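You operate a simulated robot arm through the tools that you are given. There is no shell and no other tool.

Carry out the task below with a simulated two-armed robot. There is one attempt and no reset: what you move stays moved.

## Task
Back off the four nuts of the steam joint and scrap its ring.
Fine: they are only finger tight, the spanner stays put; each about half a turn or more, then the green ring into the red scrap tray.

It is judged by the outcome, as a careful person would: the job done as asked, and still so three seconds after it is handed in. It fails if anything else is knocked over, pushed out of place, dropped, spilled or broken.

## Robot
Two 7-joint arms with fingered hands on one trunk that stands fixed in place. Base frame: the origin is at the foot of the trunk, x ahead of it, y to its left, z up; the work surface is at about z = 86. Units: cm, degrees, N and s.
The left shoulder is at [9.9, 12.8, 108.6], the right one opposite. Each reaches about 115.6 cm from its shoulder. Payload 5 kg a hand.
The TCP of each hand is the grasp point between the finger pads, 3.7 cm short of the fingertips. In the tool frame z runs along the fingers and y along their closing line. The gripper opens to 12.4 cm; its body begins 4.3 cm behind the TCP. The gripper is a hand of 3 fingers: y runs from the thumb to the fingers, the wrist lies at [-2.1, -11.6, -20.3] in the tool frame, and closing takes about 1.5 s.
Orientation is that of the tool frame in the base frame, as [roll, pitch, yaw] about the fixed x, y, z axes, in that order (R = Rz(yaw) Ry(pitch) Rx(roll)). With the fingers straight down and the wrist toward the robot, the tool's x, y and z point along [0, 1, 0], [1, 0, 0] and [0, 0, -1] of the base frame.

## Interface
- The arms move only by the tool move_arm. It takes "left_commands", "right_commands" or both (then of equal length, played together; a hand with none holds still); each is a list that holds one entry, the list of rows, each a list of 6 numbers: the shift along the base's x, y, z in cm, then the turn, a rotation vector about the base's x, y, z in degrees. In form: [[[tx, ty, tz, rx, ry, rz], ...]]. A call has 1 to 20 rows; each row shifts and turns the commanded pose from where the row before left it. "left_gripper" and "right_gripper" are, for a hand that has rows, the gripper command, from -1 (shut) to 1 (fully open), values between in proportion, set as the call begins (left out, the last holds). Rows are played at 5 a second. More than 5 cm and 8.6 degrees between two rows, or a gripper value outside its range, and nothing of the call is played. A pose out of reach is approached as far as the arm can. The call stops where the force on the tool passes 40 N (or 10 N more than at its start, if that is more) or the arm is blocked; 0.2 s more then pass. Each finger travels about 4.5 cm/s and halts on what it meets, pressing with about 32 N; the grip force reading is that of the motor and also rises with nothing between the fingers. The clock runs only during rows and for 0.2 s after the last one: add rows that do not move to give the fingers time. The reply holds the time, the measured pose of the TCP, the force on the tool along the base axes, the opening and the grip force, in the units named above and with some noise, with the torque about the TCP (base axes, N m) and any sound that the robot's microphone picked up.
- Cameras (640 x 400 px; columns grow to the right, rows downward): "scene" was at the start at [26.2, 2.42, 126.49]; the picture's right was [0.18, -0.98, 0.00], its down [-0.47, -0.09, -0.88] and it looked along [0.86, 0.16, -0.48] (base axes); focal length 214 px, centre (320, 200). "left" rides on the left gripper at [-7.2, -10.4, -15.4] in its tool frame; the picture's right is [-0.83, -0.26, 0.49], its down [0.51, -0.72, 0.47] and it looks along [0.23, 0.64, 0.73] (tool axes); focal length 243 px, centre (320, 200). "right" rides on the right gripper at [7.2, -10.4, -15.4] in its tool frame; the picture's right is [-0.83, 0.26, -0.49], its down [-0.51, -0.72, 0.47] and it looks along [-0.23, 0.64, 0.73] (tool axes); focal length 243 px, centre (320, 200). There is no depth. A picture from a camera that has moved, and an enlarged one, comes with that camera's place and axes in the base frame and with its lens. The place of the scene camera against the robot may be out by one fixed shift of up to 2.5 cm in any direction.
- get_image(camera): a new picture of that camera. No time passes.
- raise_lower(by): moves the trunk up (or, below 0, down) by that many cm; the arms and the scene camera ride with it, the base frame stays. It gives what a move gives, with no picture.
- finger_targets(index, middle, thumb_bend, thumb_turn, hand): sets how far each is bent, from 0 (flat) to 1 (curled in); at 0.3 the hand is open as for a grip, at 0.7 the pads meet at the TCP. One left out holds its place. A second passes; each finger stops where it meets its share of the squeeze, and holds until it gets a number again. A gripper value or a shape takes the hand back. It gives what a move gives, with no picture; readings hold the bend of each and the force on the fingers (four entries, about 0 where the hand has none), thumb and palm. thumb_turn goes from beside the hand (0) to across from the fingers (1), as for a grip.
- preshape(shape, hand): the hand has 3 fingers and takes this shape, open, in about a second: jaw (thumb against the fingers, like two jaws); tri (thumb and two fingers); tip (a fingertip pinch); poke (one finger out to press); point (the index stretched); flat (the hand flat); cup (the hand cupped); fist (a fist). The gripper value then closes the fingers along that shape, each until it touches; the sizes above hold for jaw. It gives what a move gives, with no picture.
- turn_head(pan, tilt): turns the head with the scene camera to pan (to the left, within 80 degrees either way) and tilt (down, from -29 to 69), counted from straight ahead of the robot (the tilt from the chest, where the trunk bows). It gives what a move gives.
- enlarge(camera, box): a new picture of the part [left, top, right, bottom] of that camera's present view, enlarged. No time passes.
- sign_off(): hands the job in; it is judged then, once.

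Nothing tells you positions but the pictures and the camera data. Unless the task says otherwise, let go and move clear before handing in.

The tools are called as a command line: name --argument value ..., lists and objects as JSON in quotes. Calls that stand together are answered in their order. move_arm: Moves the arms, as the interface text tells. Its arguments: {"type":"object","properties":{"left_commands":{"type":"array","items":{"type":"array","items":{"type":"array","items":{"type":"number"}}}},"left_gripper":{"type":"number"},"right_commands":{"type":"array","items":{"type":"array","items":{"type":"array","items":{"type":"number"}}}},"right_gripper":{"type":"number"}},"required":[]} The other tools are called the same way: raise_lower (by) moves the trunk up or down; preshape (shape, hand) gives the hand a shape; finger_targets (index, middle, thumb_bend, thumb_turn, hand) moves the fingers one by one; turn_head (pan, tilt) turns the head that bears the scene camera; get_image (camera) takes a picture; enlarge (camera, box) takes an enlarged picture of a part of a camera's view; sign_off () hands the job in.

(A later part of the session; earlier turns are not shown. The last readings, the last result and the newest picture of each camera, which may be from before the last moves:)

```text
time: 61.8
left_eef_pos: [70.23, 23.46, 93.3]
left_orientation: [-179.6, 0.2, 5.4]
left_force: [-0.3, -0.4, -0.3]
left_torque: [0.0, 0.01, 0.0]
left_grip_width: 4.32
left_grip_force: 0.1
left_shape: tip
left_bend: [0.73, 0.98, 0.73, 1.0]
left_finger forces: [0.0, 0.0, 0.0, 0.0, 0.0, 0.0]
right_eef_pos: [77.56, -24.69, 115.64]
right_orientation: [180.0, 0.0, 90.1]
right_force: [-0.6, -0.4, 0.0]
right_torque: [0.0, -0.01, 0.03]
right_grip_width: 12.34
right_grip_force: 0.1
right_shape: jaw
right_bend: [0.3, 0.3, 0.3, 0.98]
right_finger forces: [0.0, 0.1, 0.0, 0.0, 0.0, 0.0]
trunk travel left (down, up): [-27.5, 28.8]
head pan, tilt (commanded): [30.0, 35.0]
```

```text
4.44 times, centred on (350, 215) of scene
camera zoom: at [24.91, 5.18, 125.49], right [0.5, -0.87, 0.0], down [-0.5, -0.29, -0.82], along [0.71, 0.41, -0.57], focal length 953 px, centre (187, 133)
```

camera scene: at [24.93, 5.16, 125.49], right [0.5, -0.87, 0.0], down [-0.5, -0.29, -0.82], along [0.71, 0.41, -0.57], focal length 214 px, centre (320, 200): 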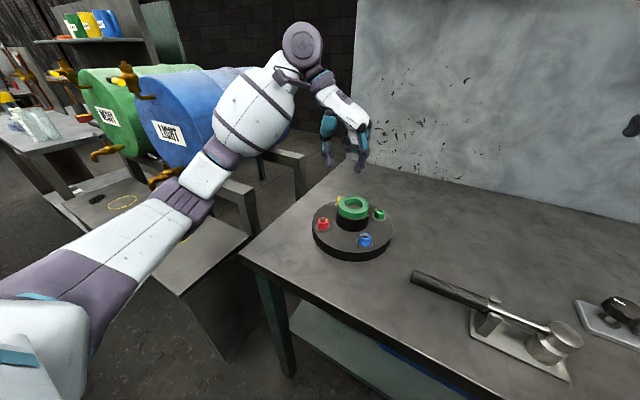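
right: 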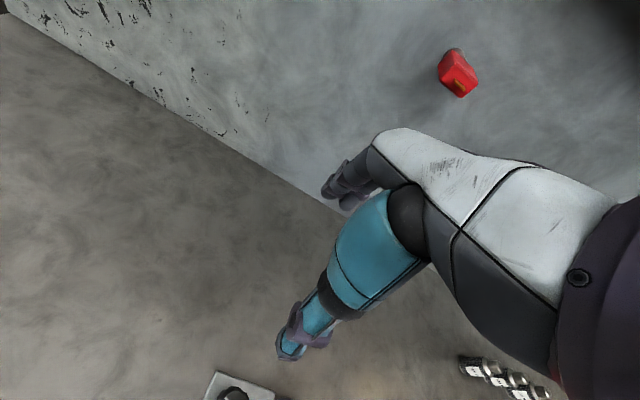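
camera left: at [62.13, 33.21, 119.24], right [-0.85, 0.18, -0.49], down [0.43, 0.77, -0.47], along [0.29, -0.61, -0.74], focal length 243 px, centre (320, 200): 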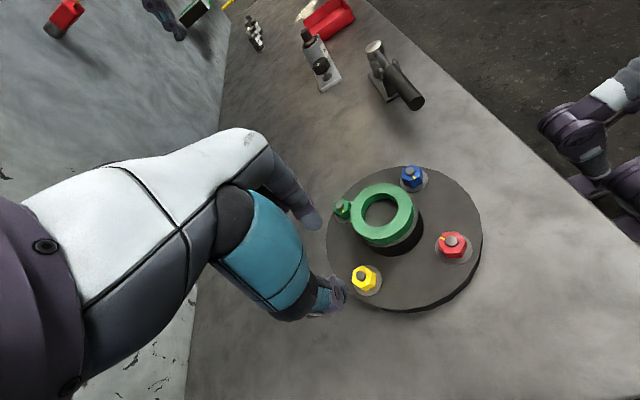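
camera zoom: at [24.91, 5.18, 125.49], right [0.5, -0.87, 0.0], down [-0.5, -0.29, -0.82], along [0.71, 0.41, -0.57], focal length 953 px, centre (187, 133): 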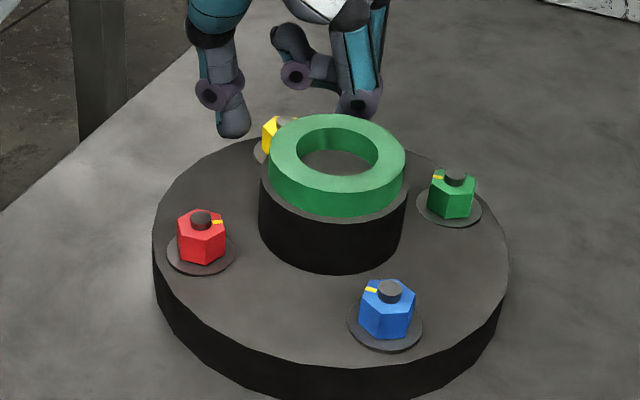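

The mark on the yellow nut now points roughly opposite, about 160° turned. A third stroke will take it past half a turn.

move_arm --left_commands '[[[0, 0, 0, 0, 0, 0], [0, 0, 0, 0, 0, 0], [0, 0, 0, 0, 0, 0], [0, 0, 0, 0, 0, 0], [0, 0, 0, 0, 0, 0], [0, 0, 0, 0, 0, 6], [0, 0, 0, 0, 0, 6], [0, 0, 0, 0, 0, 6], [0, 0, 0, 0, 0, 6], [0, 0, 0, 0, 0, 6], [0, 0, 0, 0, 0, 6], [0, 0, 0, 0, 0, 6], [0, 0, 0, 0, 0, 6], [0, 0, 0, 0, 0, 6], [0, 0, 0, 0, 0, 6], [0, 0, 0, 0, 0, 6], [0, 0, 0, 0, 0, 6], [0, 0, 0, 0, 0, 6]]]' --left_gripper -0.8

move_arm --left_commands '[[[0, 0, 0, 0, 0, 0], [0, 0, 0, 0, 0, 0], [0, 0, 0, 0, 0, 0], [0, 0, 0, 0, 0, 0], [0, 0, 1.5, 0, 0, 0], [0, 0, 2, 0, 0, 0], [0, 0, 3, 0, 0, 0], [0, 0, 4, 0, 0, 0]]]' --left_gripper -0.2

get_image --camera "left"

enlarge --camera "left" --box '[320, 170, 500, 330]'

```text
time: 65.6
left_eef_pos: [70.38, 23.28, 93.38]
left_orientation: [-179.7, 0.2, 83.7]
left_force: [-0.6, -5.3, -6.0]
left_torque: [-0.11, -0.03, -0.03]
left_grip_width: 1.89
left_grip_force: 32.1
left_shape: tip
left_bend: [0.72, 1.0, 0.74, 1.0]
left_finger forces: [28.8, 0.0, 0.1, 0.1, 28.4, 0.0]
right_eef_pos: [77.59, -24.64, 115.66]
right_orientation: [180.0, 0.0, 90.1]
right_force: [-0.2, 0.0, 0.5]
right_torque: [-0.03, -0.01, -0.01]
right_grip_width: 12.32
right_grip_force: 0.1
right_shape: jaw
right_bend: [0.3, 0.3, 0.3, 0.98]
right_finger forces: [0.0, 0.0, 0.0, 0.0, 0.0, 0.0]
trunk travel left (down, up): [-27.5, 28.8]
head pan, tilt (commanded): [30.0, 35.0]
```

```text
time: 67.4
left_eef_pos: [70.15, 23.24, 103.94]
left_orientation: [-179.5, 0.1, 83.6]
left_force: [-0.3, 0.1, 0.1]
left_torque: [0.0, -0.04, -0.01]
left_grip_width: 4.92
left_grip_force: 0.0
left_shape: tip
left_bend: [0.73, 0.98, 0.72, 1.0]
left_finger forces: [0.0, 0.1, 0.0, 0.0, 0.0, 0.0]
right_eef_pos: [77.62, -24.68, 115.65]
right_orientation: [179.8, -0.1, 90.0]
right_force: [-0.5, -0.5, 0.5]
right_torque: [0.03, -0.01, 0.01]
right_grip_width: 12.38
right_grip_force: 0.1
right_shape: jaw
right_bend: [0.3, 0.3, 0.3, 0.98]
right_finger forces: [0.0, 0.1, 0.0, 0.0, 0.0, 0.0]
trunk travel left (down, up): [-27.5, 28.8]
head pan, tilt (commanded): [30.0, 35.0]
```

```text
taken
camera left: at [59.11, 17.39, 119.38], right [-0.36, -0.8, -0.49], down [-0.66, 0.58, -0.47], along [0.66, 0.16, -0.74], focal length 243 px, centre (320, 200)
```

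left: 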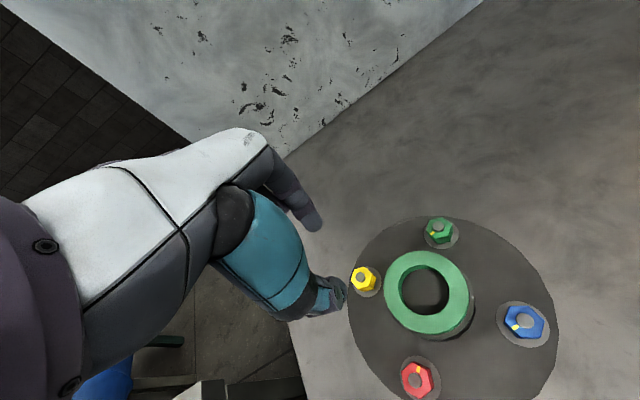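

```text
2.50 times, centred on (410, 250) of left
camera zoom: at [59.11, 17.39, 119.38], right [-0.36, -0.8, -0.49], down [-0.66, 0.58, -0.47], along [0.66, 0.16, -0.74], focal length 606 px, centre (95, 75)
```

zoom: 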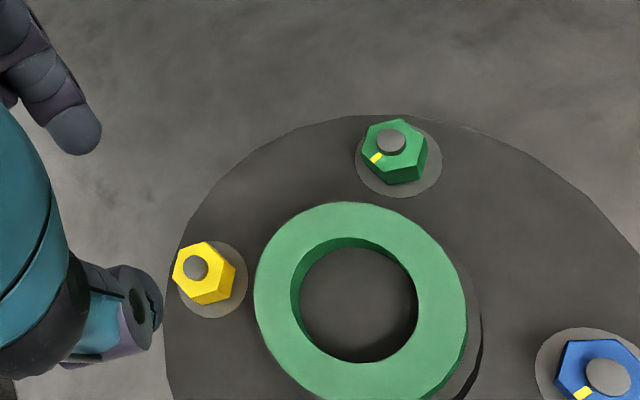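

enlarge --camera "left" --box '[340, 255, 390, 300]'

enlarge --camera "left" --box '[380, 340, 460, 400]'

```text
8.89 times, centred on (365, 278) of left
camera zoom: at [59.11, 17.39, 119.38], right [-0.36, -0.8, -0.49], down [-0.66, 0.58, -0.47], along [0.66, 0.16, -0.74], focal length 2157 px, centre (-80, -489)
```

zoom: 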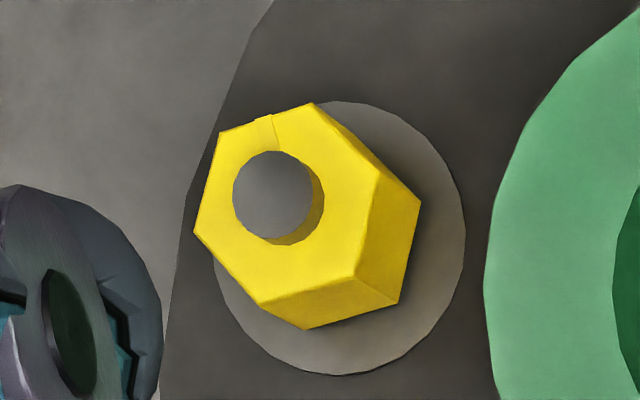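

```text
6.67 times, centred on (420, 370) of left
camera zoom: at [59.11, 17.39, 119.38], right [-0.36, -0.8, -0.49], down [-0.66, 0.58, -0.47], along [0.66, 0.16, -0.74], focal length 1618 px, centre (-347, -933)
```

zoom: 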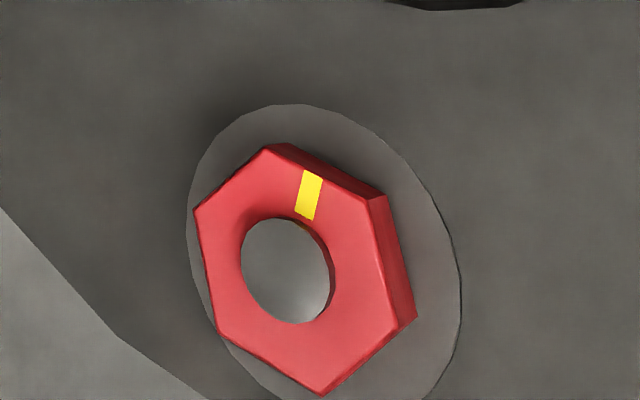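

Both red and yellow have turned about 240°. For green and blue the left hand's curled finger would sit against the hub, so I'll use the mirrored right hand there. First the left arm retreats, then the right takes the pinch shape.

move_arm --left_commands '[[[0, 2, 3, 0, 0, 0], [-1, 3, 3, 0, 0, 0], [-2, 3, 3, 0, 0, 0], [-2, 4, 3, 0, 0, 2], [-2, 4, 2, 0, 0, 2], [-2, 3, 1, 0, 0, 2]]]' --left_gripper -0.2

preshape --shape "tip" --hand "right"

get_image --camera "right"

get_image --camera "scene"

```text
refused: row 4 steps farther than a row can; nothing moved
```

```text
time: 68.3
left_eef_pos: [70.29, 23.28, 103.74]
left_orientation: [-179.7, 0.3, 83.7]
left_force: [-0.9, -0.8, -0.5]
left_torque: [-0.01, -0.01, 0.0]
left_grip_width: 4.9
left_grip_force: 0.0
left_shape: tip
left_bend: [0.73, 0.98, 0.72, 1.0]
left_finger forces: [0.0, 0.1, 0.1, 0.1, 0.0, 0.1]
right_eef_pos: [77.59, -24.71, 115.75]
right_orientation: [-180.0, -0.1, 90.1]
right_force: [-0.2, 1.2, -0.5]
right_torque: [0.0, -0.02, -0.05]
right_grip_width: 12.4
right_grip_force: 0.1
right_shape: tip
right_bend: [0.3, 0.98, 0.3, 0.98]
right_finger forces: [0.0, 0.0, 0.1, 0.1, 0.1, 0.1]
trunk travel left (down, up): [-27.5, 28.8]
head pan, tilt (commanded): [30.0, 35.0]
```

```text
taken
camera right: at [67.08, -17.36, 131.13], right [0.26, -0.83, 0.49], down [-0.72, -0.51, -0.47], along [0.64, -0.23, -0.73], focal length 243 px, centre (320, 200)
```

right: 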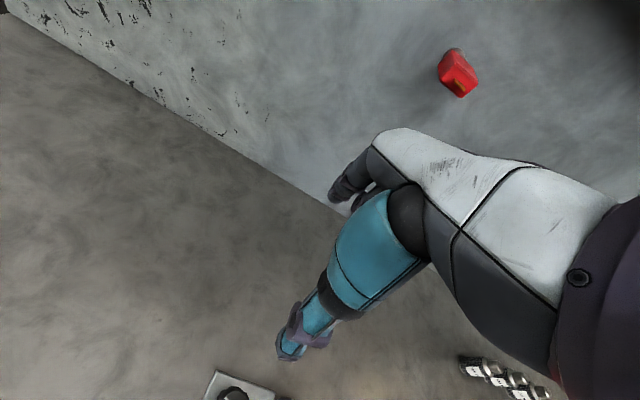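

```text
taken
camera scene: at [24.88, 5.17, 125.5], right [0.5, -0.87, 0.0], down [-0.5, -0.29, -0.82], along [0.71, 0.41, -0.57], focal length 214 px, centre (320, 200)
```

scene: 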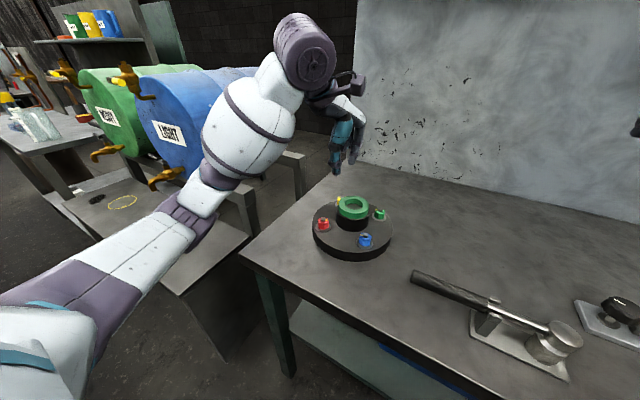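

One row was slightly too long, so I'll resend the left retreat in smaller steps.

move_arm --left_commands '[[[0, 1, 3, 0, 0, 0], [-1, 3, 3, 0, 0, 0], [-1.5, 3, 3, 0, 0, 0], [-1.5, 3, 2.5, 0, 0, 2], [-1.5, 3, 2, 0, 0, 2], [-1.5, 3, 1, 0, 0, 2], [-1.5, 3, 0, 0, 0, 0], [-1.5, 2, 0, 0, 0, 0]]]' --left_gripper -0.2

get_image --camera "scene"

```text
time: 70.1
left_eef_pos: [59.98, 44.31, 118.39]
left_orientation: [-179.6, 0.1, 89.7]
left_force: [0.0, -0.4, -0.2]
left_torque: [0.03, -0.04, 0.02]
left_grip_width: 4.9
left_grip_force: 0.0
left_shape: tip
left_bend: [0.73, 0.98, 0.72, 1.0]
left_finger forces: [0.1, 0.0, 0.1, 0.0, 0.0, 0.1]
right_eef_pos: [77.53, -24.66, 115.81]
right_orientation: [179.9, 0.0, 90.0]
right_force: [0.4, -0.1, 0.6]
right_torque: [-0.02, -0.01, -0.04]
right_grip_width: 12.37
right_grip_force: 0.0
right_shape: tip
right_bend: [0.3, 0.98, 0.3, 0.98]
right_finger forces: [0.0, 0.1, 0.1, 0.0, 0.0, 0.0]
trunk travel left (down, up): [-27.5, 28.8]
head pan, tilt (commanded): [30.0, 35.0]
```

```text
taken
camera scene: at [24.79, 5.2, 125.53], right [0.5, -0.87, 0.0], down [-0.5, -0.29, -0.82], along [0.71, 0.41, -0.57], focal length 214 px, centre (320, 200)
```

scene: 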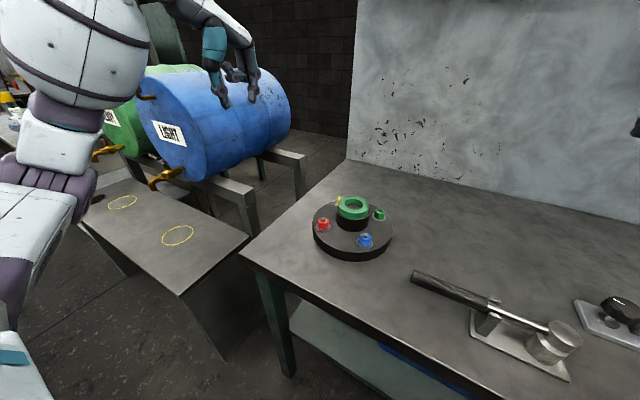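

The left arm is clear. Now the right hand comes over above the green nut, staying high.

move_arm --right_commands '[[[-0.81, 4.17, 0, 0, 0, 0], [-0.81, 4.17, 0, 0, 0, 0], [-0.81, 4.17, 0, 0, 0, 0], [-0.81, 4.17, 0, 0, 0, 0], [-0.81, 4.17, 0, 0, 0, 0], [-0.81, 4.17, 0, 0, 0, 0], [-0.81, 4.17, -2, 0, 0, 0], [-0.81, 4.17, -2, 0, 0, 2.5], [-0.8, 4.16, -2, 0, 0, 2.5], [0, 0, -2, 0, 0, 0], [0, 0, 0, 0, 0, 0]]]' --right_gripper -0.2

get_image --camera "scene"

get_image --camera "right"

```text
time: 72.5
left_eef_pos: [60.17, 44.45, 118.42]
left_orientation: [-179.6, 0.2, 89.7]
left_force: [0.2, 0.4, 0.0]
left_torque: [0.0, 0.02, -0.02]
left_grip_width: 4.93
left_grip_force: 0.1
left_shape: tip
left_bend: [0.73, 0.98, 0.72, 1.0]
left_finger forces: [0.0, 0.0, 0.1, 0.1, 0.0, 0.0]
right_eef_pos: [70.45, 12.82, 107.67]
right_orientation: [179.9, 0.0, 95.1]
right_force: [0.1, -1.2, 0.1]
right_torque: [0.0, 0.0, -0.03]
right_grip_width: 5.03
right_grip_force: 0.1
right_shape: tip
right_bend: [0.73, 0.98, 0.72, 1.0]
right_finger forces: [0.0, 0.0, 0.0, 0.1, 0.1, 0.1]
trunk travel left (down, up): [-27.5, 28.8]
head pan, tilt (commanded): [30.0, 35.0]
```

```text
taken
camera scene: at [24.84, 5.26, 125.51], right [0.5, -0.87, 0.0], down [-0.5, -0.29, -0.82], along [0.71, 0.41, -0.57], focal length 214 px, centre (320, 200)
```

scene: 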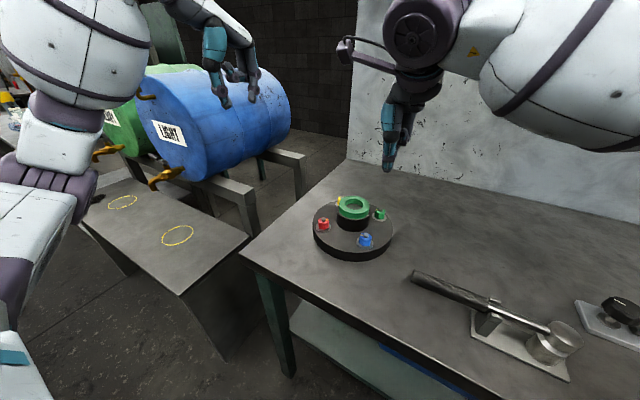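

```text
taken
camera right: at [59.33, 19.16, 123.25], right [0.33, -0.8, 0.49], down [-0.67, -0.57, -0.47], along [0.66, -0.17, -0.73], focal length 243 px, centre (320, 200)
```

right: 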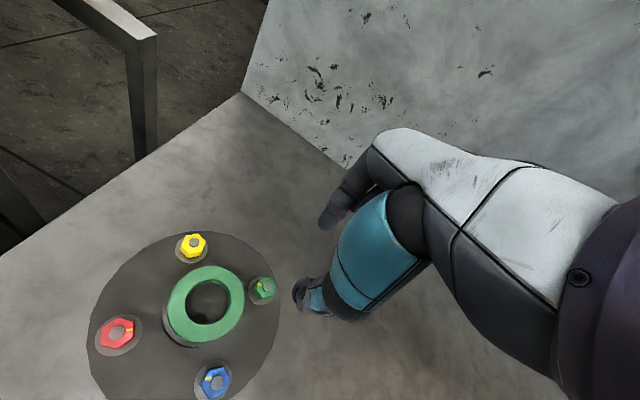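

The right hand mirrors the left. I'll zoom to confirm the green nut's position from this camera.

enlarge --camera "right" --box '[200, 210, 360, 340]'

enlarge --camera "right" --box '[80, 220, 300, 400]'

```text
3.08 times, centred on (280, 275) of right
camera zoom: at [59.33, 19.16, 123.25], right [0.33, -0.8, 0.49], down [-0.67, -0.57, -0.47], along [0.66, -0.17, -0.73], focal length 746 px, centre (443, -31)
```

zoom: 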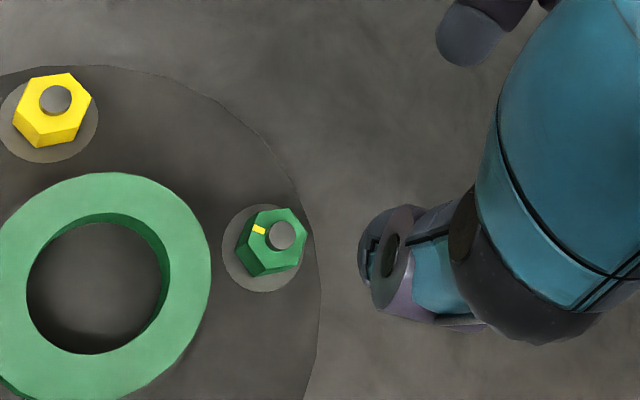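

```text
2.22 times, centred on (190, 310) of right
camera zoom: at [59.33, 19.16, 123.25], right [0.33, -0.8, 0.49], down [-0.67, -0.57, -0.47], along [0.66, -0.17, -0.73], focal length 539 px, centre (609, -44)
```

zoom: 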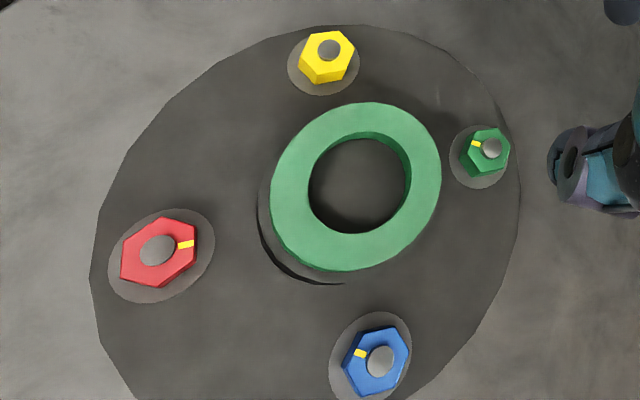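

The green nut is confirmed at (70.3, 12.9). Descending over it.

move_arm --right_commands '[[[-0.1, 0.03, -2.5, 0, 0, 0], [0, 0, -2.5, 0, 0, 0], [0, 0, -2.5, 0, 0, 0], [0, 0, -2.5, 0, 0, 0], [0, 0, -2, 0, 0, 0], [0, 0, -1, 0, 0, 0], [0, 0, -0.8, 0, 0, 0], [0, 0, -0.5, 0, 0, 0], [0, 0, 0, 0, 0, 0]]]' --right_gripper -0.2

enlarge --camera "right" --box '[240, 170, 380, 320]'

enlarge --camera "scene" --box '[300, 150, 420, 260]'

```text
time: 74.5
left_eef_pos: [60.2, 44.27, 118.25]
left_orientation: [-179.6, 0.2, 89.7]
left_force: [0.0, 0.3, -0.4]
left_torque: [0.03, 0.04, 0.0]
left_grip_width: 4.93
left_grip_force: 0.1
left_shape: tip
left_bend: [0.73, 0.98, 0.72, 1.0]
left_finger forces: [0.0, 0.0, 0.0, 0.0, 0.1, 0.1]
right_eef_pos: [70.14, 13.12, 93.42]
right_orientation: [-180.0, 0.0, 95.1]
right_force: [0.3, -1.0, -0.2]
right_torque: [0.01, -0.04, -0.04]
right_grip_width: 5.03
right_grip_force: 0.0
right_shape: tip
right_bend: [0.73, 0.98, 0.72, 1.0]
right_finger forces: [0.1, 0.0, 0.1, 0.0, 0.1, 0.0]
trunk travel left (down, up): [-27.5, 28.8]
head pan, tilt (commanded): [30.0, 35.0]
```

```text
2.67 times, centred on (310, 245) of right
camera zoom: at [59.15, 19.35, 108.8], right [0.33, -0.8, 0.49], down [-0.67, -0.57, -0.47], along [0.66, -0.17, -0.73], focal length 647 px, centre (347, 80)
```

zoom: 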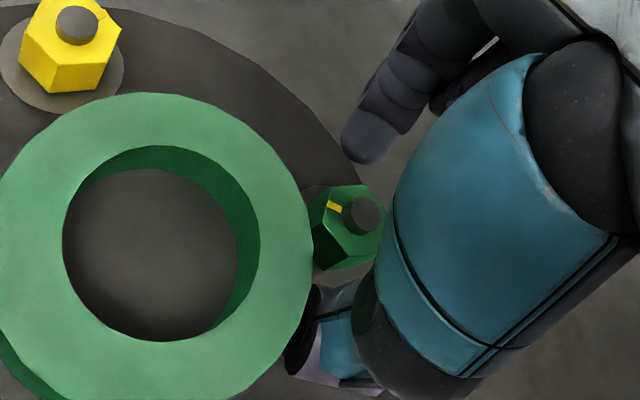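

```text
3.64 times, centred on (360, 205) of scene
camera zoom: at [24.87, 5.19, 125.5], right [0.5, -0.87, 0.0], down [-0.5, -0.29, -0.82], along [0.71, 0.41, -0.57], focal length 780 px, centre (174, 182)
```

zoom: 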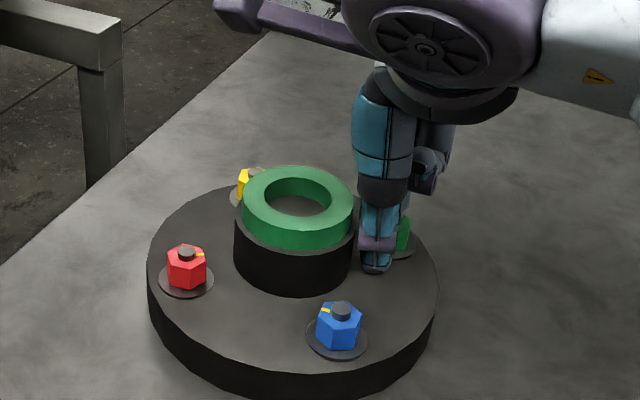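

The hand is slightly off-centre: the nut is about 0.25 cm toward −y from the tool axis. I'll correct that, then grip and turn a little.

move_arm --right_commands '[[[0.1, -0.22, 0, 0, 0, 0], [0, 0, 0, 0, 0, 0]]]' --right_gripper -0.2

move_arm --right_commands '[[[0, 0, 0, 0, 0, 0], [0, 0, 0, 0, 0, 0], [0, 0, 0, 0, 0, 0], [0, 0, 0, 0, 0, 0], [0, 0, 0, 0, 0, 0], [0, 0, 0, 0, 0, 5], [0, 0, 0, 0, 0, 5], [0, 0, 0, 0, 0, 5], [0, 0, 0, 0, 0, 5]]]' --right_gripper -0.8

enlarge --camera "right" --box '[240, 170, 380, 320]'

enlarge --camera "scene" --box '[300, 150, 420, 260]'

```text
time: 75.1
left_eef_pos: [60.22, 44.34, 118.44]
left_orientation: [-179.7, 0.2, 89.7]
left_force: [-0.2, -0.7, 0.8]
left_torque: [-0.01, -0.01, 0.01]
left_grip_width: 4.89
left_grip_force: 0.0
left_shape: tip
left_bend: [0.73, 0.98, 0.72, 1.0]
left_finger forces: [0.0, 0.0, 0.0, 0.0, 0.0, 0.0]
right_eef_pos: [70.35, 12.78, 93.39]
right_orientation: [180.0, -0.1, 95.1]
right_force: [0.0, 0.4, -0.5]
right_torque: [0.0, 0.0, 0.0]
right_grip_width: 5.03
right_grip_force: 0.1
right_shape: tip
right_bend: [0.73, 0.98, 0.72, 1.0]
right_finger forces: [0.0, 0.0, 0.0, 0.1, 0.1, 0.0]
trunk travel left (down, up): [-27.5, 28.8]
head pan, tilt (commanded): [30.0, 35.0]
```

```text
time: 77.1
left_eef_pos: [60.17, 44.45, 118.36]
left_orientation: [-179.7, 0.1, 89.8]
left_force: [-0.1, 1.1, 0.5]
left_torque: [0.03, -0.01, 0.01]
left_grip_width: 4.94
left_grip_force: 0.0
left_shape: tip
left_bend: [0.73, 0.98, 0.72, 1.0]
left_finger forces: [0.1, 0.0, 0.0, 0.0, 0.1, 0.1]
right_eef_pos: [70.31, 12.81, 93.44]
right_orientation: [180.0, 0.0, 115.1]
right_force: [-2.2, 5.4, -3.6]
right_torque: [0.2, 0.02, 0.0]
right_grip_width: 2.15
right_grip_force: 32.1
right_shape: tip
right_bend: [0.72, 1.0, 0.74, 1.0]
right_finger forces: [27.8, 0.1, 0.0, 0.1, 28.1, 0.0]
trunk travel left (down, up): [-27.5, 28.8]
head pan, tilt (commanded): [30.0, 35.0]
```

```text
2.67 times, centred on (310, 245) of right
camera zoom: at [57.73, 14.96, 108.81], right [0.59, -0.64, 0.49], down [-0.44, -0.77, -0.47], along [0.68, 0.06, -0.73], focal length 647 px, centre (347, 80)
```

zoom: 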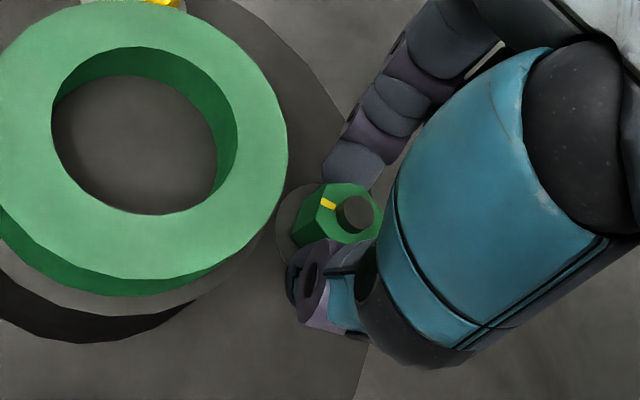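

```text
3.64 times, centred on (360, 205) of scene
camera zoom: at [24.88, 5.24, 125.5], right [0.5, -0.87, 0.0], down [-0.5, -0.29, -0.82], along [0.71, 0.41, -0.57], focal length 780 px, centre (174, 182)
```

zoom: 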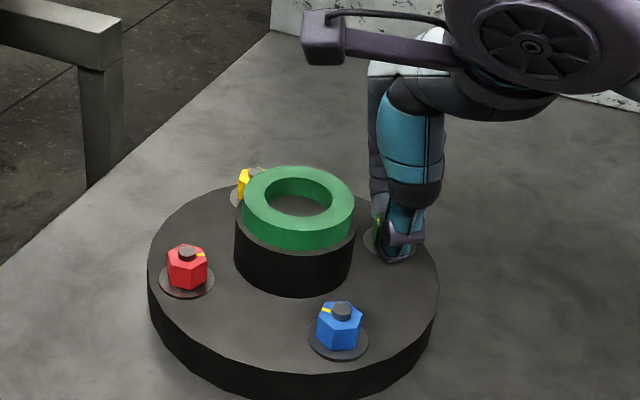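

Gripped and following. Finishing the first green stroke, then swinging back.

move_arm --right_commands '[[[0, 0, 0, 0, 0, 6.2], [0, 0, 0, 0, 0, 6.2], [0, 0, 0, 0, 0, 6.2], [0, 0, 0, 0, 0, 6.2], [0, 0, 0, 0, 0, 6.2], [0, 0, 0, 0, 0, 6.2], [0, 0, 0, 0, 0, 6.2], [0, 0, 0, 0, 0, 6.2], [0, 0, 0, 0, 0, 6.2], [0, 0, 0, 0, 0, 6.2]]]'

enlarge --camera "right" --box '[240, 170, 380, 320]'

enlarge --camera "scene" --box '[300, 150, 420, 260]'

```text
time: 79.3
left_eef_pos: [60.19, 44.43, 118.48]
left_orientation: [-179.5, 0.2, 89.8]
left_force: [0.2, -0.4, -0.9]
left_torque: [-0.03, -0.02, 0.0]
left_grip_width: 4.93
left_grip_force: 0.0
left_shape: tip
left_bend: [0.73, 0.98, 0.72, 1.0]
left_finger forces: [0.1, 0.0, 0.0, 0.1, 0.0, 0.1]
right_eef_pos: [70.39, 12.79, 93.27]
right_orientation: [180.0, 0.0, 158.5]
right_force: [-5.5, 4.3, -2.6]
right_torque: [0.11, 0.08, 0.01]
right_grip_width: 2.15
right_grip_force: 32.1
right_shape: tip
right_bend: [0.72, 1.0, 0.74, 1.0]
right_finger forces: [28.3, 0.1, 0.0, 0.0, 28.3, 0.0]
right hand out of reach, approached as far as the arm can: row 8, 9, 10
trunk travel left (down, up): [-27.5, 28.8]
head pan, tilt (commanded): [30.0, 35.0]
```

```text
2.67 times, centred on (310, 245) of right
camera zoom: at [59.65, 5.75, 108.83], right [0.87, -0.06, 0.49], down [0.21, -0.86, -0.47], along [0.45, 0.51, -0.73], focal length 647 px, centre (347, 80)
```

zoom: 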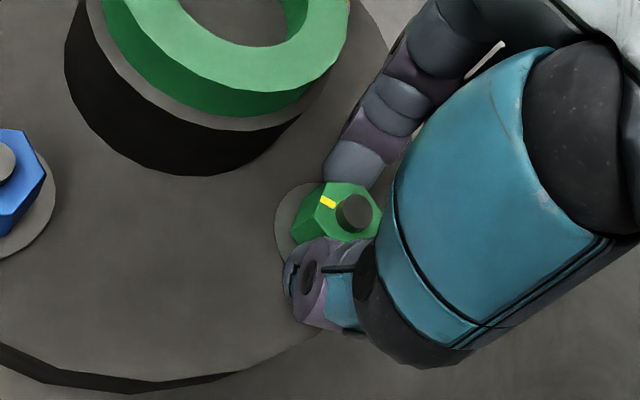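

```text
3.64 times, centred on (360, 205) of scene
camera zoom: at [24.84, 5.23, 125.51], right [0.5, -0.87, 0.0], down [-0.5, -0.29, -0.82], along [0.71, 0.41, -0.57], focal length 780 px, centre (174, 182)
```

zoom: 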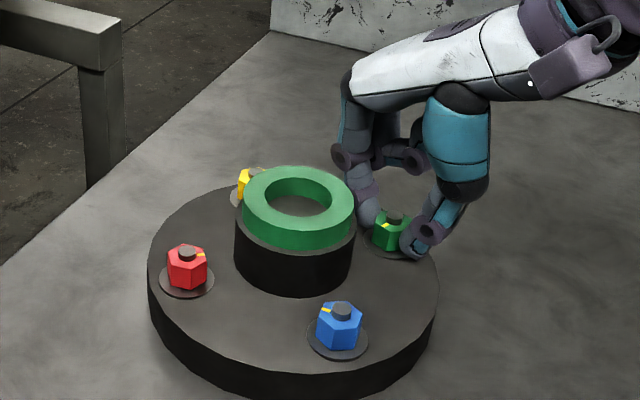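

The right arm's limit is at yaw about 158, so strokes here are about 62°. I'll open and swing back.

move_arm --right_commands '[[[0, 0, 0, 0, 0, 0], [0, 0, 0, 0, 0, 0], [0, 0, 0, 0, 0, 0], [0, 0, 0, 0, 0, -7], [0, 0, 0, 0, 0, -7], [0, 0, 0, 0, 0, -7], [0, 0, 0, 0, 0, -7], [0, 0, 0, 0, 0, -7], [0, 0, 0, 0, 0, -7], [0, 0, 0, 0, 0, -7], [0, 0, 0, 0, 0, -7]]]' --right_gripper -0.3

enlarge --camera "right" --box '[240, 170, 380, 320]'

```text
time: 81.7
left_eef_pos: [60.1, 44.37, 118.44]
left_orientation: [-179.6, 0.2, 89.7]
left_force: [-0.8, 0.2, 0.7]
left_torque: [0.03, 0.01, 0.04]
left_grip_width: 4.95
left_grip_force: 0.0
left_shape: tip
left_bend: [0.73, 0.98, 0.72, 1.0]
left_finger forces: [0.1, 0.0, 0.1, 0.1, 0.0, 0.0]
right_eef_pos: [70.35, 12.9, 93.54]
right_orientation: [179.9, 0.0, 102.4]
right_force: [0.6, 0.1, 0.4]
right_torque: [0.0, 0.0, -0.04]
right_grip_width: 4.31
right_grip_force: 0.1
right_shape: tip
right_bend: [0.73, 0.98, 0.73, 1.0]
right_finger forces: [0.0, 0.0, 0.0, 0.0, 0.0, 0.0]
trunk travel left (down, up): [-27.5, 28.8]
head pan, tilt (commanded): [30.0, 35.0]
```

```text
2.67 times, centred on (310, 245) of right
camera zoom: at [58.47, 17.64, 108.89], right [0.43, -0.75, 0.49], down [-0.6, -0.65, -0.47], along [0.68, -0.09, -0.73], focal length 647 px, centre (347, 80)
```

zoom: 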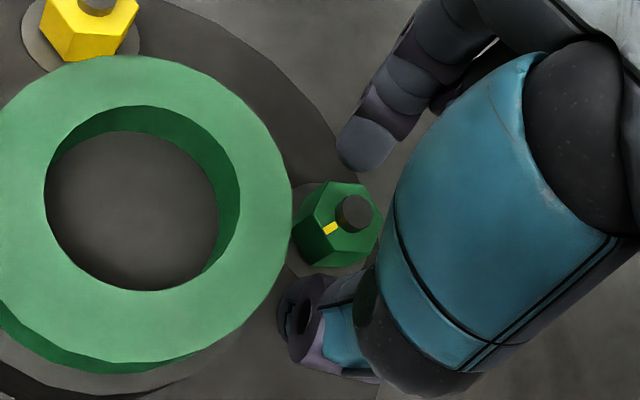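

move_arm --right_commands '[[[0, 0, 0, 0, 0, -7.4], [0, 0, 0, 0, 0, 0]]]' --right_gripper -0.3

move_arm --right_commands '[[[0, 0, 0, 0, 0, 0], [0, 0, 0, 0, 0, 0], [0, 0, 0, 0, 0, 0], [0, 0, 0, 0, 0, 0], [0, 0, 0, 0, 0, 0], [0, 0, 0, 0, 0, 6.2], [0, 0, 0, 0, 0, 6.2], [0, 0, 0, 0, 0, 6.2], [0, 0, 0, 0, 0, 6.2], [0, 0, 0, 0, 0, 6.2], [0, 0, 0, 0, 0, 6.2], [0, 0, 0, 0, 0, 6.2], [0, 0, 0, 0, 0, 6.2], [0, 0, 0, 0, 0, 6.2], [0, 0, 0, 0, 0, 6.2]]]' --right_gripper -0.8

move_arm --right_commands '[[[0, 0, 0, 0, 0, 0], [0, 0, 0, 0, 0, 0], [0, 0, 0, 0, 0, 0], [0, 0, 0, 0, 0, -6.2], [0, 0, 0, 0, 0, -6.2], [0, 0, 0, 0, 0, -6.2], [0, 0, 0, 0, 0, -6.2], [0, 0, 0, 0, 0, -6.2], [0, 0, 0, 0, 0, -6.2], [0, 0, 0, 0, 0, -6.2], [0, 0, 0, 0, 0, -6.2], [0, 0, 0, 0, 0, -6.2], [0, 0, 0, 0, 0, -6.2]]]' --right_gripper -0.3

enlarge --camera "right" --box '[240, 170, 380, 320]'

```text
time: 82.3
left_eef_pos: [60.16, 44.27, 118.33]
left_orientation: [-179.6, 0.2, 89.7]
left_force: [-0.4, -0.5, 0.8]
left_torque: [0.03, 0.02, 0.0]
left_grip_width: 4.93
left_grip_force: 0.0
left_shape: tip
left_bend: [0.73, 0.98, 0.72, 1.0]
left_finger forces: [0.0, 0.1, 0.0, 0.1, 0.1, 0.0]
right_eef_pos: [70.32, 12.62, 93.48]
right_orientation: [180.0, 0.1, 95.0]
right_force: [-0.3, 0.2, -0.1]
right_torque: [0.0, -0.01, -0.03]
right_grip_width: 4.31
right_grip_force: 0.0
right_shape: tip
right_bend: [0.73, 0.98, 0.73, 1.0]
right_finger forces: [0.0, 0.0, 0.1, 0.0, 0.0, 0.0]
trunk travel left (down, up): [-27.5, 28.8]
head pan, tilt (commanded): [30.0, 35.0]
```

```text
time: 85.5
left_eef_pos: [60.2, 44.37, 118.41]
left_orientation: [-179.7, 0.2, 89.7]
left_force: [-1.2, 0.3, 0.1]
left_torque: [-0.02, -0.01, 0.0]
left_grip_width: 4.92
left_grip_force: 0.0
left_shape: tip
left_bend: [0.73, 0.98, 0.72, 1.0]
left_finger forces: [0.0, 0.0, 0.0, 0.0, 0.0, 0.0]
right_eef_pos: [70.28, 12.66, 93.45]
right_orientation: [-180.0, -0.1, 157.1]
right_force: [-3.2, 1.0, -1.0]
right_torque: [0.06, 0.07, -0.02]
right_grip_width: 2.2
right_grip_force: 32.3
right_shape: tip
right_bend: [0.72, 1.0, 0.74, 1.0]
right_finger forces: [27.5, 0.1, 0.1, 0.0, 29.2, 0.0]
trunk travel left (down, up): [-27.5, 28.8]
head pan, tilt (commanded): [30.0, 35.0]
```

```text
time: 88.3
left_eef_pos: [60.09, 44.24, 118.35]
left_orientation: [-179.6, 0.1, 89.7]
left_force: [-0.4, 0.6, 0.4]
left_torque: [0.01, 0.0, 0.01]
left_grip_width: 4.95
left_grip_force: 0.0
left_shape: tip
left_bend: [0.73, 0.98, 0.72, 1.0]
left_finger forces: [0.1, 0.0, 0.0, 0.0, 0.0, 0.1]
right_eef_pos: [70.31, 12.64, 93.38]
right_orientation: [-180.0, 0.2, 94.9]
right_force: [0.5, -0.9, 0.2]
right_torque: [-0.02, -0.03, -0.04]
right_grip_width: 4.3
right_grip_force: 0.0
right_shape: tip
right_bend: [0.73, 0.98, 0.73, 1.0]
right_finger forces: [0.0, 0.0, 0.0, 0.0, 0.0, 0.1]
trunk travel left (down, up): [-27.5, 28.8]
head pan, tilt (commanded): [30.0, 35.0]
```

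```text
2.67 times, centred on (310, 245) of right
camera zoom: at [59.2, 19.03, 108.79], right [0.33, -0.8, 0.49], down [-0.67, -0.57, -0.47], along [0.66, -0.18, -0.73], focal length 647 px, centre (347, 80)
```

zoom: 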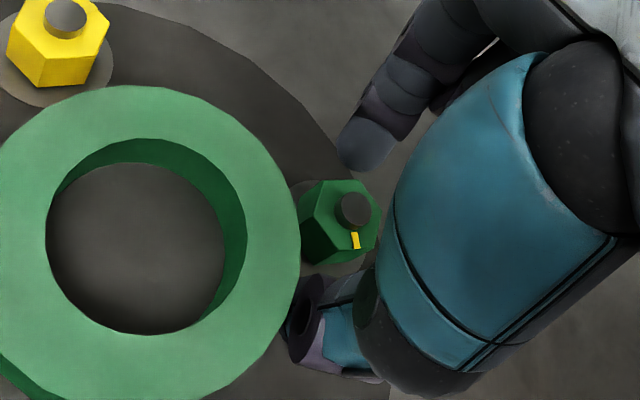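

The green mark has advanced about 125°. Two more strokes.

move_arm --right_commands '[[[0, 0.1, 0, 0, 0, 0], [0, 0, 0, 0, 0, 0], [0, 0, 0, 0, 0, 0], [0, 0, 0, 0, 0, 0], [0, 0, 0, 0, 0, 0], [0, 0, 0, 0, 0, 6.2], [0, 0, 0, 0, 0, 6.2], [0, 0, 0, 0, 0, 6.2], [0, 0, 0, 0, 0, 6.2], [0, 0, 0, 0, 0, 6.2], [0, 0, 0, 0, 0, 6.2], [0, 0, 0, 0, 0, 6.2], [0, 0, 0, 0, 0, 6.2], [0, 0, 0, 0, 0, 6.2], [0, 0, 0, 0, 0, 6.2]]]' --right_gripper -0.8

move_arm --right_commands '[[[0, 0, 0, 0, 0, 0], [0, 0, 0, 0, 0, 0], [0, 0, 0, 0, 0, 0], [0, 0, 0, 0, 0, -6.2], [0, 0, 0, 0, 0, -6.2], [0, 0, 0, 0, 0, -6.2], [0, 0, 0, 0, 0, -6.2], [0, 0, 0, 0, 0, -6.2], [0, 0, 0, 0, 0, -6.2], [0, 0, 0, 0, 0, -6.2], [0, 0, 0, 0, 0, -6.2], [0, 0, 0, 0, 0, -6.2], [0, 0, 0, 0, 0, -6.2]]]' --right_gripper -0.3

enlarge --camera "right" --box '[240, 170, 380, 320]'

move_arm --right_commands '[[[0, 0, 0, 0, 0, 0], [0, 0, 0, 0, 0, 0], [0, 0, 0, 0, 0, 0], [0, 0, 0, 0, 0, 0], [0, 0, 0, 0, 0, 0], [0, 0, 0, 0, 0, 6.2], [0, 0, 0, 0, 0, 6.2], [0, 0, 0, 0, 0, 6.2], [0, 0, 0, 0, 0, 6.2], [0, 0, 0, 0, 0, 6.2], [0, 0, 0, 0, 0, 6.2], [0, 0, 0, 0, 0, 6.2], [0, 0, 0, 0, 0, 6.2], [0, 0, 0, 0, 0, 6.2], [0, 0, 0, 0, 0, 6.2]]]' --right_gripper -0.8

move_arm --right_commands '[[[0, 0, 0, 0, 0, 0], [0, 0, 0, 0, 0, 0], [0, 0, 0, 0, 0, 0], [0, 0, 0, 0, 0, 0], [0, 0, 1.5, 0, 0, 0], [0, 0, 2, 0, 0, 0], [0, 0, 3, 0, 0, 0], [0, 0, 4, 0, 0, 0]]]' --right_gripper -0.2

enlarge --camera "scene" --box '[300, 170, 400, 260]'

```text
time: 91.5
left_eef_pos: [60.13, 44.25, 118.33]
left_orientation: [-179.7, 0.2, 89.6]
left_force: [-0.2, -0.2, 0.4]
left_torque: [-0.01, -0.01, 0.01]
left_grip_width: 4.93
left_grip_force: 0.1
left_shape: tip
left_bend: [0.73, 0.98, 0.72, 1.0]
left_finger forces: [0.0, 0.1, 0.0, 0.1, 0.1, 0.0]
right_eef_pos: [70.32, 12.78, 93.32]
right_orientation: [-180.0, 0.0, 157.2]
right_force: [-5.3, -4.4, -4.3]
right_torque: [-0.19, 0.13, 0.0]
right_grip_width: 2.15
right_grip_force: 31.8
right_shape: tip
right_bend: [0.72, 1.0, 0.74, 1.0]
right_finger forces: [24.4, 0.0, 0.0, 0.0, 33.4, 0.0]
trunk travel left (down, up): [-27.5, 28.8]
head pan, tilt (commanded): [30.0, 35.0]
```

```text
time: 94.3
left_eef_pos: [60.18, 44.43, 118.3]
left_orientation: [-179.6, 0.2, 89.7]
left_force: [0.7, 0.2, -0.7]
left_torque: [-0.05, 0.03, -0.03]
left_grip_width: 4.94
left_grip_force: 0.1
left_shape: tip
left_bend: [0.73, 0.98, 0.72, 1.0]
left_finger forces: [0.1, 0.1, 0.1, 0.1, 0.1, 0.0]
right_eef_pos: [70.34, 12.82, 93.29]
right_orientation: [-179.8, 0.1, 94.9]
right_force: [-1.0, -0.1, 0.2]
right_torque: [0.01, -0.02, 0.02]
right_grip_width: 4.32
right_grip_force: 0.0
right_shape: tip
right_bend: [0.73, 0.98, 0.73, 1.0]
right_finger forces: [0.0, 0.0, 0.1, 0.0, 0.0, 0.0]
trunk travel left (down, up): [-27.5, 28.8]
head pan, tilt (commanded): [30.0, 35.0]
```

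```text
2.67 times, centred on (310, 245) of right
camera zoom: at [59.25, 19.19, 108.75], right [0.33, -0.8, 0.49], down [-0.67, -0.57, -0.47], along [0.66, -0.18, -0.73], focal length 647 px, centre (347, 80)
```

zoom: 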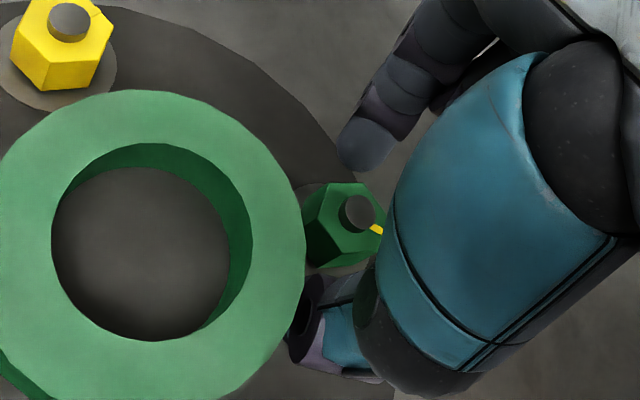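

```text
time: 97.5
left_eef_pos: [60.19, 44.11, 118.38]
left_orientation: [-179.6, 0.2, 89.7]
left_force: [-0.2, 1.1, 0.6]
left_torque: [0.02, -0.01, 0.01]
left_grip_width: 4.92
left_grip_force: 0.0
left_shape: tip
left_bend: [0.73, 0.98, 0.72, 1.0]
left_finger forces: [0.0, 0.0, 0.0, 0.0, 0.0, 0.0]
right_eef_pos: [70.22, 12.81, 93.37]
right_orientation: [179.9, -0.1, 157.0]
right_force: [-5.1, -0.5, -5.9]
right_torque: [0.02, 0.13, 0.0]
right_grip_width: 2.04
right_grip_force: 32.5
right_shape: tip
right_bend: [0.72, 1.0, 0.74, 1.0]
right_finger forces: [25.6, 0.0, 0.0, 0.1, 30.0, 0.1]
trunk travel left (down, up): [-27.5, 28.8]
head pan, tilt (commanded): [30.0, 35.0]
```

```text
time: 99.3
left_eef_pos: [60.08, 44.36, 118.42]
left_orientation: [-179.6, 0.1, 89.7]
left_force: [-0.3, 0.1, 0.2]
left_torque: [-0.02, 0.0, -0.01]
left_grip_width: 4.92
left_grip_force: 0.0
left_shape: tip
left_bend: [0.73, 0.98, 0.72, 1.0]
left_finger forces: [0.1, 0.1, 0.1, 0.1, 0.1, 0.0]
right_eef_pos: [70.02, 13.01, 104.09]
right_orientation: [-180.0, 0.0, 156.9]
right_force: [0.2, 0.0, 0.0]
right_torque: [0.0, 0.01, -0.02]
right_grip_width: 4.92
right_grip_force: 0.0
right_shape: tip
right_bend: [0.73, 0.98, 0.72, 1.0]
right_finger forces: [0.1, 0.0, 0.0, 0.0, 0.0, 0.1]
trunk travel left (down, up): [-27.5, 28.8]
head pan, tilt (commanded): [30.0, 35.0]
```

```text
4.44 times, centred on (350, 215) of scene
camera zoom: at [24.78, 5.22, 125.52], right [0.5, -0.87, 0.0], down [-0.5, -0.29, -0.82], along [0.71, 0.41, -0.57], focal length 953 px, centre (187, 133)
```

zoom: 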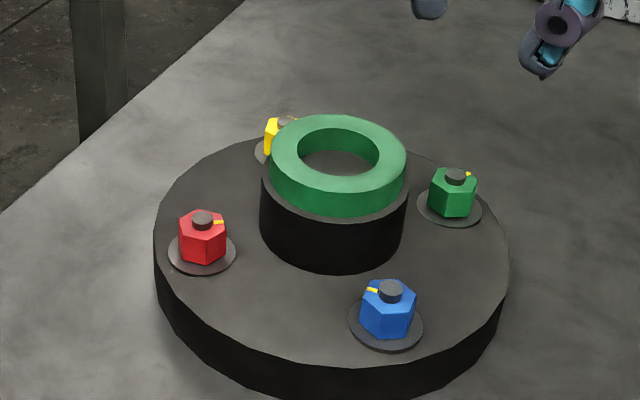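

Green has turned about 250°. Now the right hand moves over the blue nut at (59.7, 12.9), swinging its yaw down toward 5° to see how far it can go.

move_arm --right_commands '[[[-0.546, 0, 0.1, 0, 0, -8], [-0.546, 0, 0.1, 0, 0, -8], [-0.546, 0, 0.1, 0, 0, -8], [-0.546, 0, 0.1, 0, 0, -8], [-0.546, 0, 0.1, 0, 0, -8], [-0.546, 0, 0.1, 0, 0, -8], [-0.546, 0, 0.1, 0, 0, -8], [-0.546, 0, 0.1, 0, 0, -8], [-0.546, 0, 0.1, 0, 0, -8], [-0.546, 0, 0.1, 0, 0, -8], [-0.546, 0, 0.1, 0, 0, -8], [-0.546, 0, 0.1, 0, 0, -8], [-0.546, 0, 0.1, 0, 0, -8], [-0.546, 0, 0.1, 0, 0, -8], [-0.546, 0, 0.1, 0, 0, -8], [-0.546, 0, 0.1, 0, 0, -8], [-0.546, 0, 0, 0, 0, -8], [-0.546, 0, 0, 0, 0, -8], [-0.546, 0, 0, 0, 0, -8]]]' --right_gripper -0.2

get_image --camera "right"

get_image --camera "scene"

```text
time: 103.3
left_eef_pos: [60.09, 44.45, 118.31]
left_orientation: [-179.5, 0.2, 89.7]
left_force: [0.2, -0.5, 0.2]
left_torque: [0.01, 0.0, 0.01]
left_grip_width: 4.93
left_grip_force: 0.1
left_shape: tip
left_bend: [0.73, 0.98, 0.72, 1.0]
left_finger forces: [0.0, 0.0, 0.1, 0.0, 0.0, 0.0]
right_eef_pos: [59.91, 12.84, 105.57]
right_orientation: [179.9, 0.1, 4.8]
right_force: [0.6, 0.2, 0.3]
right_torque: [0.01, 0.03, 0.01]
right_grip_width: 4.91
right_grip_force: 0.0
right_shape: tip
right_bend: [0.73, 0.98, 0.72, 1.0]
right_finger forces: [0.1, 0.0, 0.0, 0.1, 0.0, 0.0]
trunk travel left (down, up): [-27.5, 28.8]
head pan, tilt (commanded): [30.0, 35.0]
```

```text
taken
camera right: at [66.1, 23.87, 120.98], right [-0.81, -0.33, 0.49], down [-0.57, 0.68, -0.47], along [-0.18, -0.66, -0.73], focal length 243 px, centre (320, 200)
```

right: 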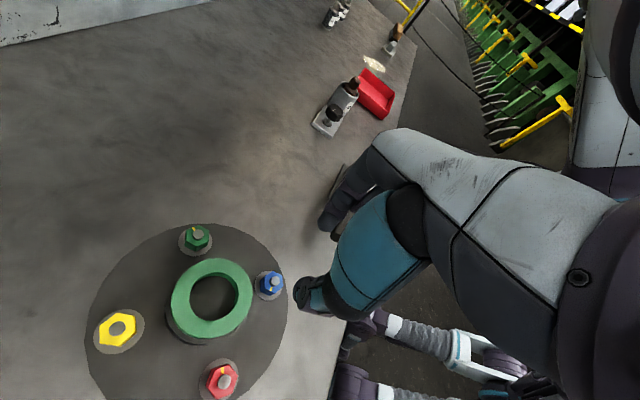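

```text
taken
camera scene: at [24.87, 5.21, 125.5], right [0.5, -0.87, 0.0], down [-0.5, -0.29, -0.82], along [0.71, 0.41, -0.57], focal length 214 px, centre (320, 200)
```

scene: 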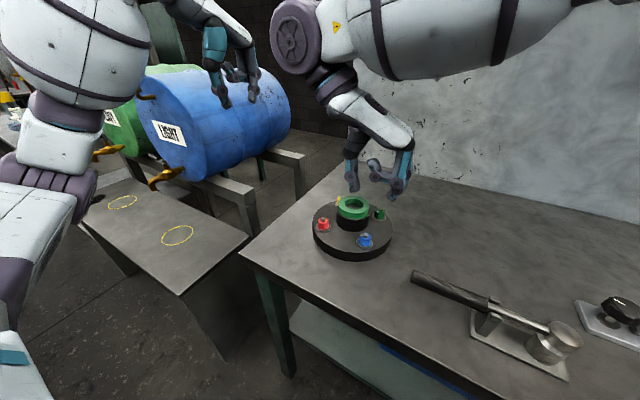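

Yaw 5° is reachable for the right hand here. I'll zoom to check blue's position and then descend.

enlarge --camera "right" --box '[200, 220, 360, 340]'

enlarge --camera "scene" --box '[300, 120, 500, 290]'

```text
3.33 times, centred on (280, 280) of right
camera zoom: at [66.1, 23.87, 120.98], right [-0.81, -0.33, 0.49], down [-0.57, 0.68, -0.47], along [-0.18, -0.66, -0.73], focal length 809 px, centre (453, -67)
```

zoom: 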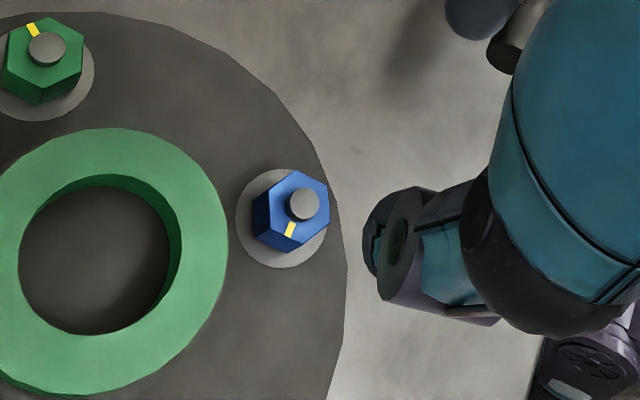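

```text
2.35 times, centred on (400, 205) of scene
camera zoom: at [24.87, 5.21, 125.5], right [0.5, -0.87, 0.0], down [-0.5, -0.29, -0.82], along [0.71, 0.41, -0.57], focal length 505 px, centre (132, 188)
```

zoom: 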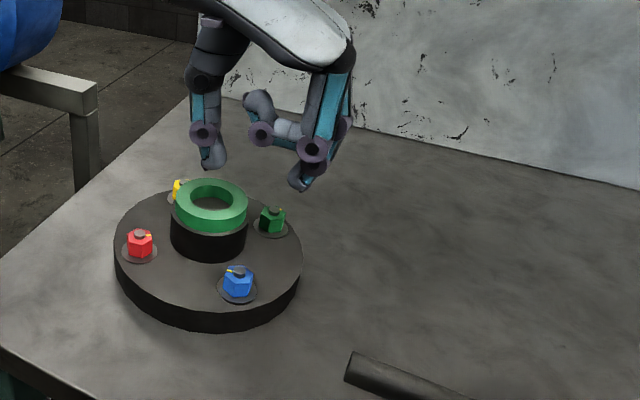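

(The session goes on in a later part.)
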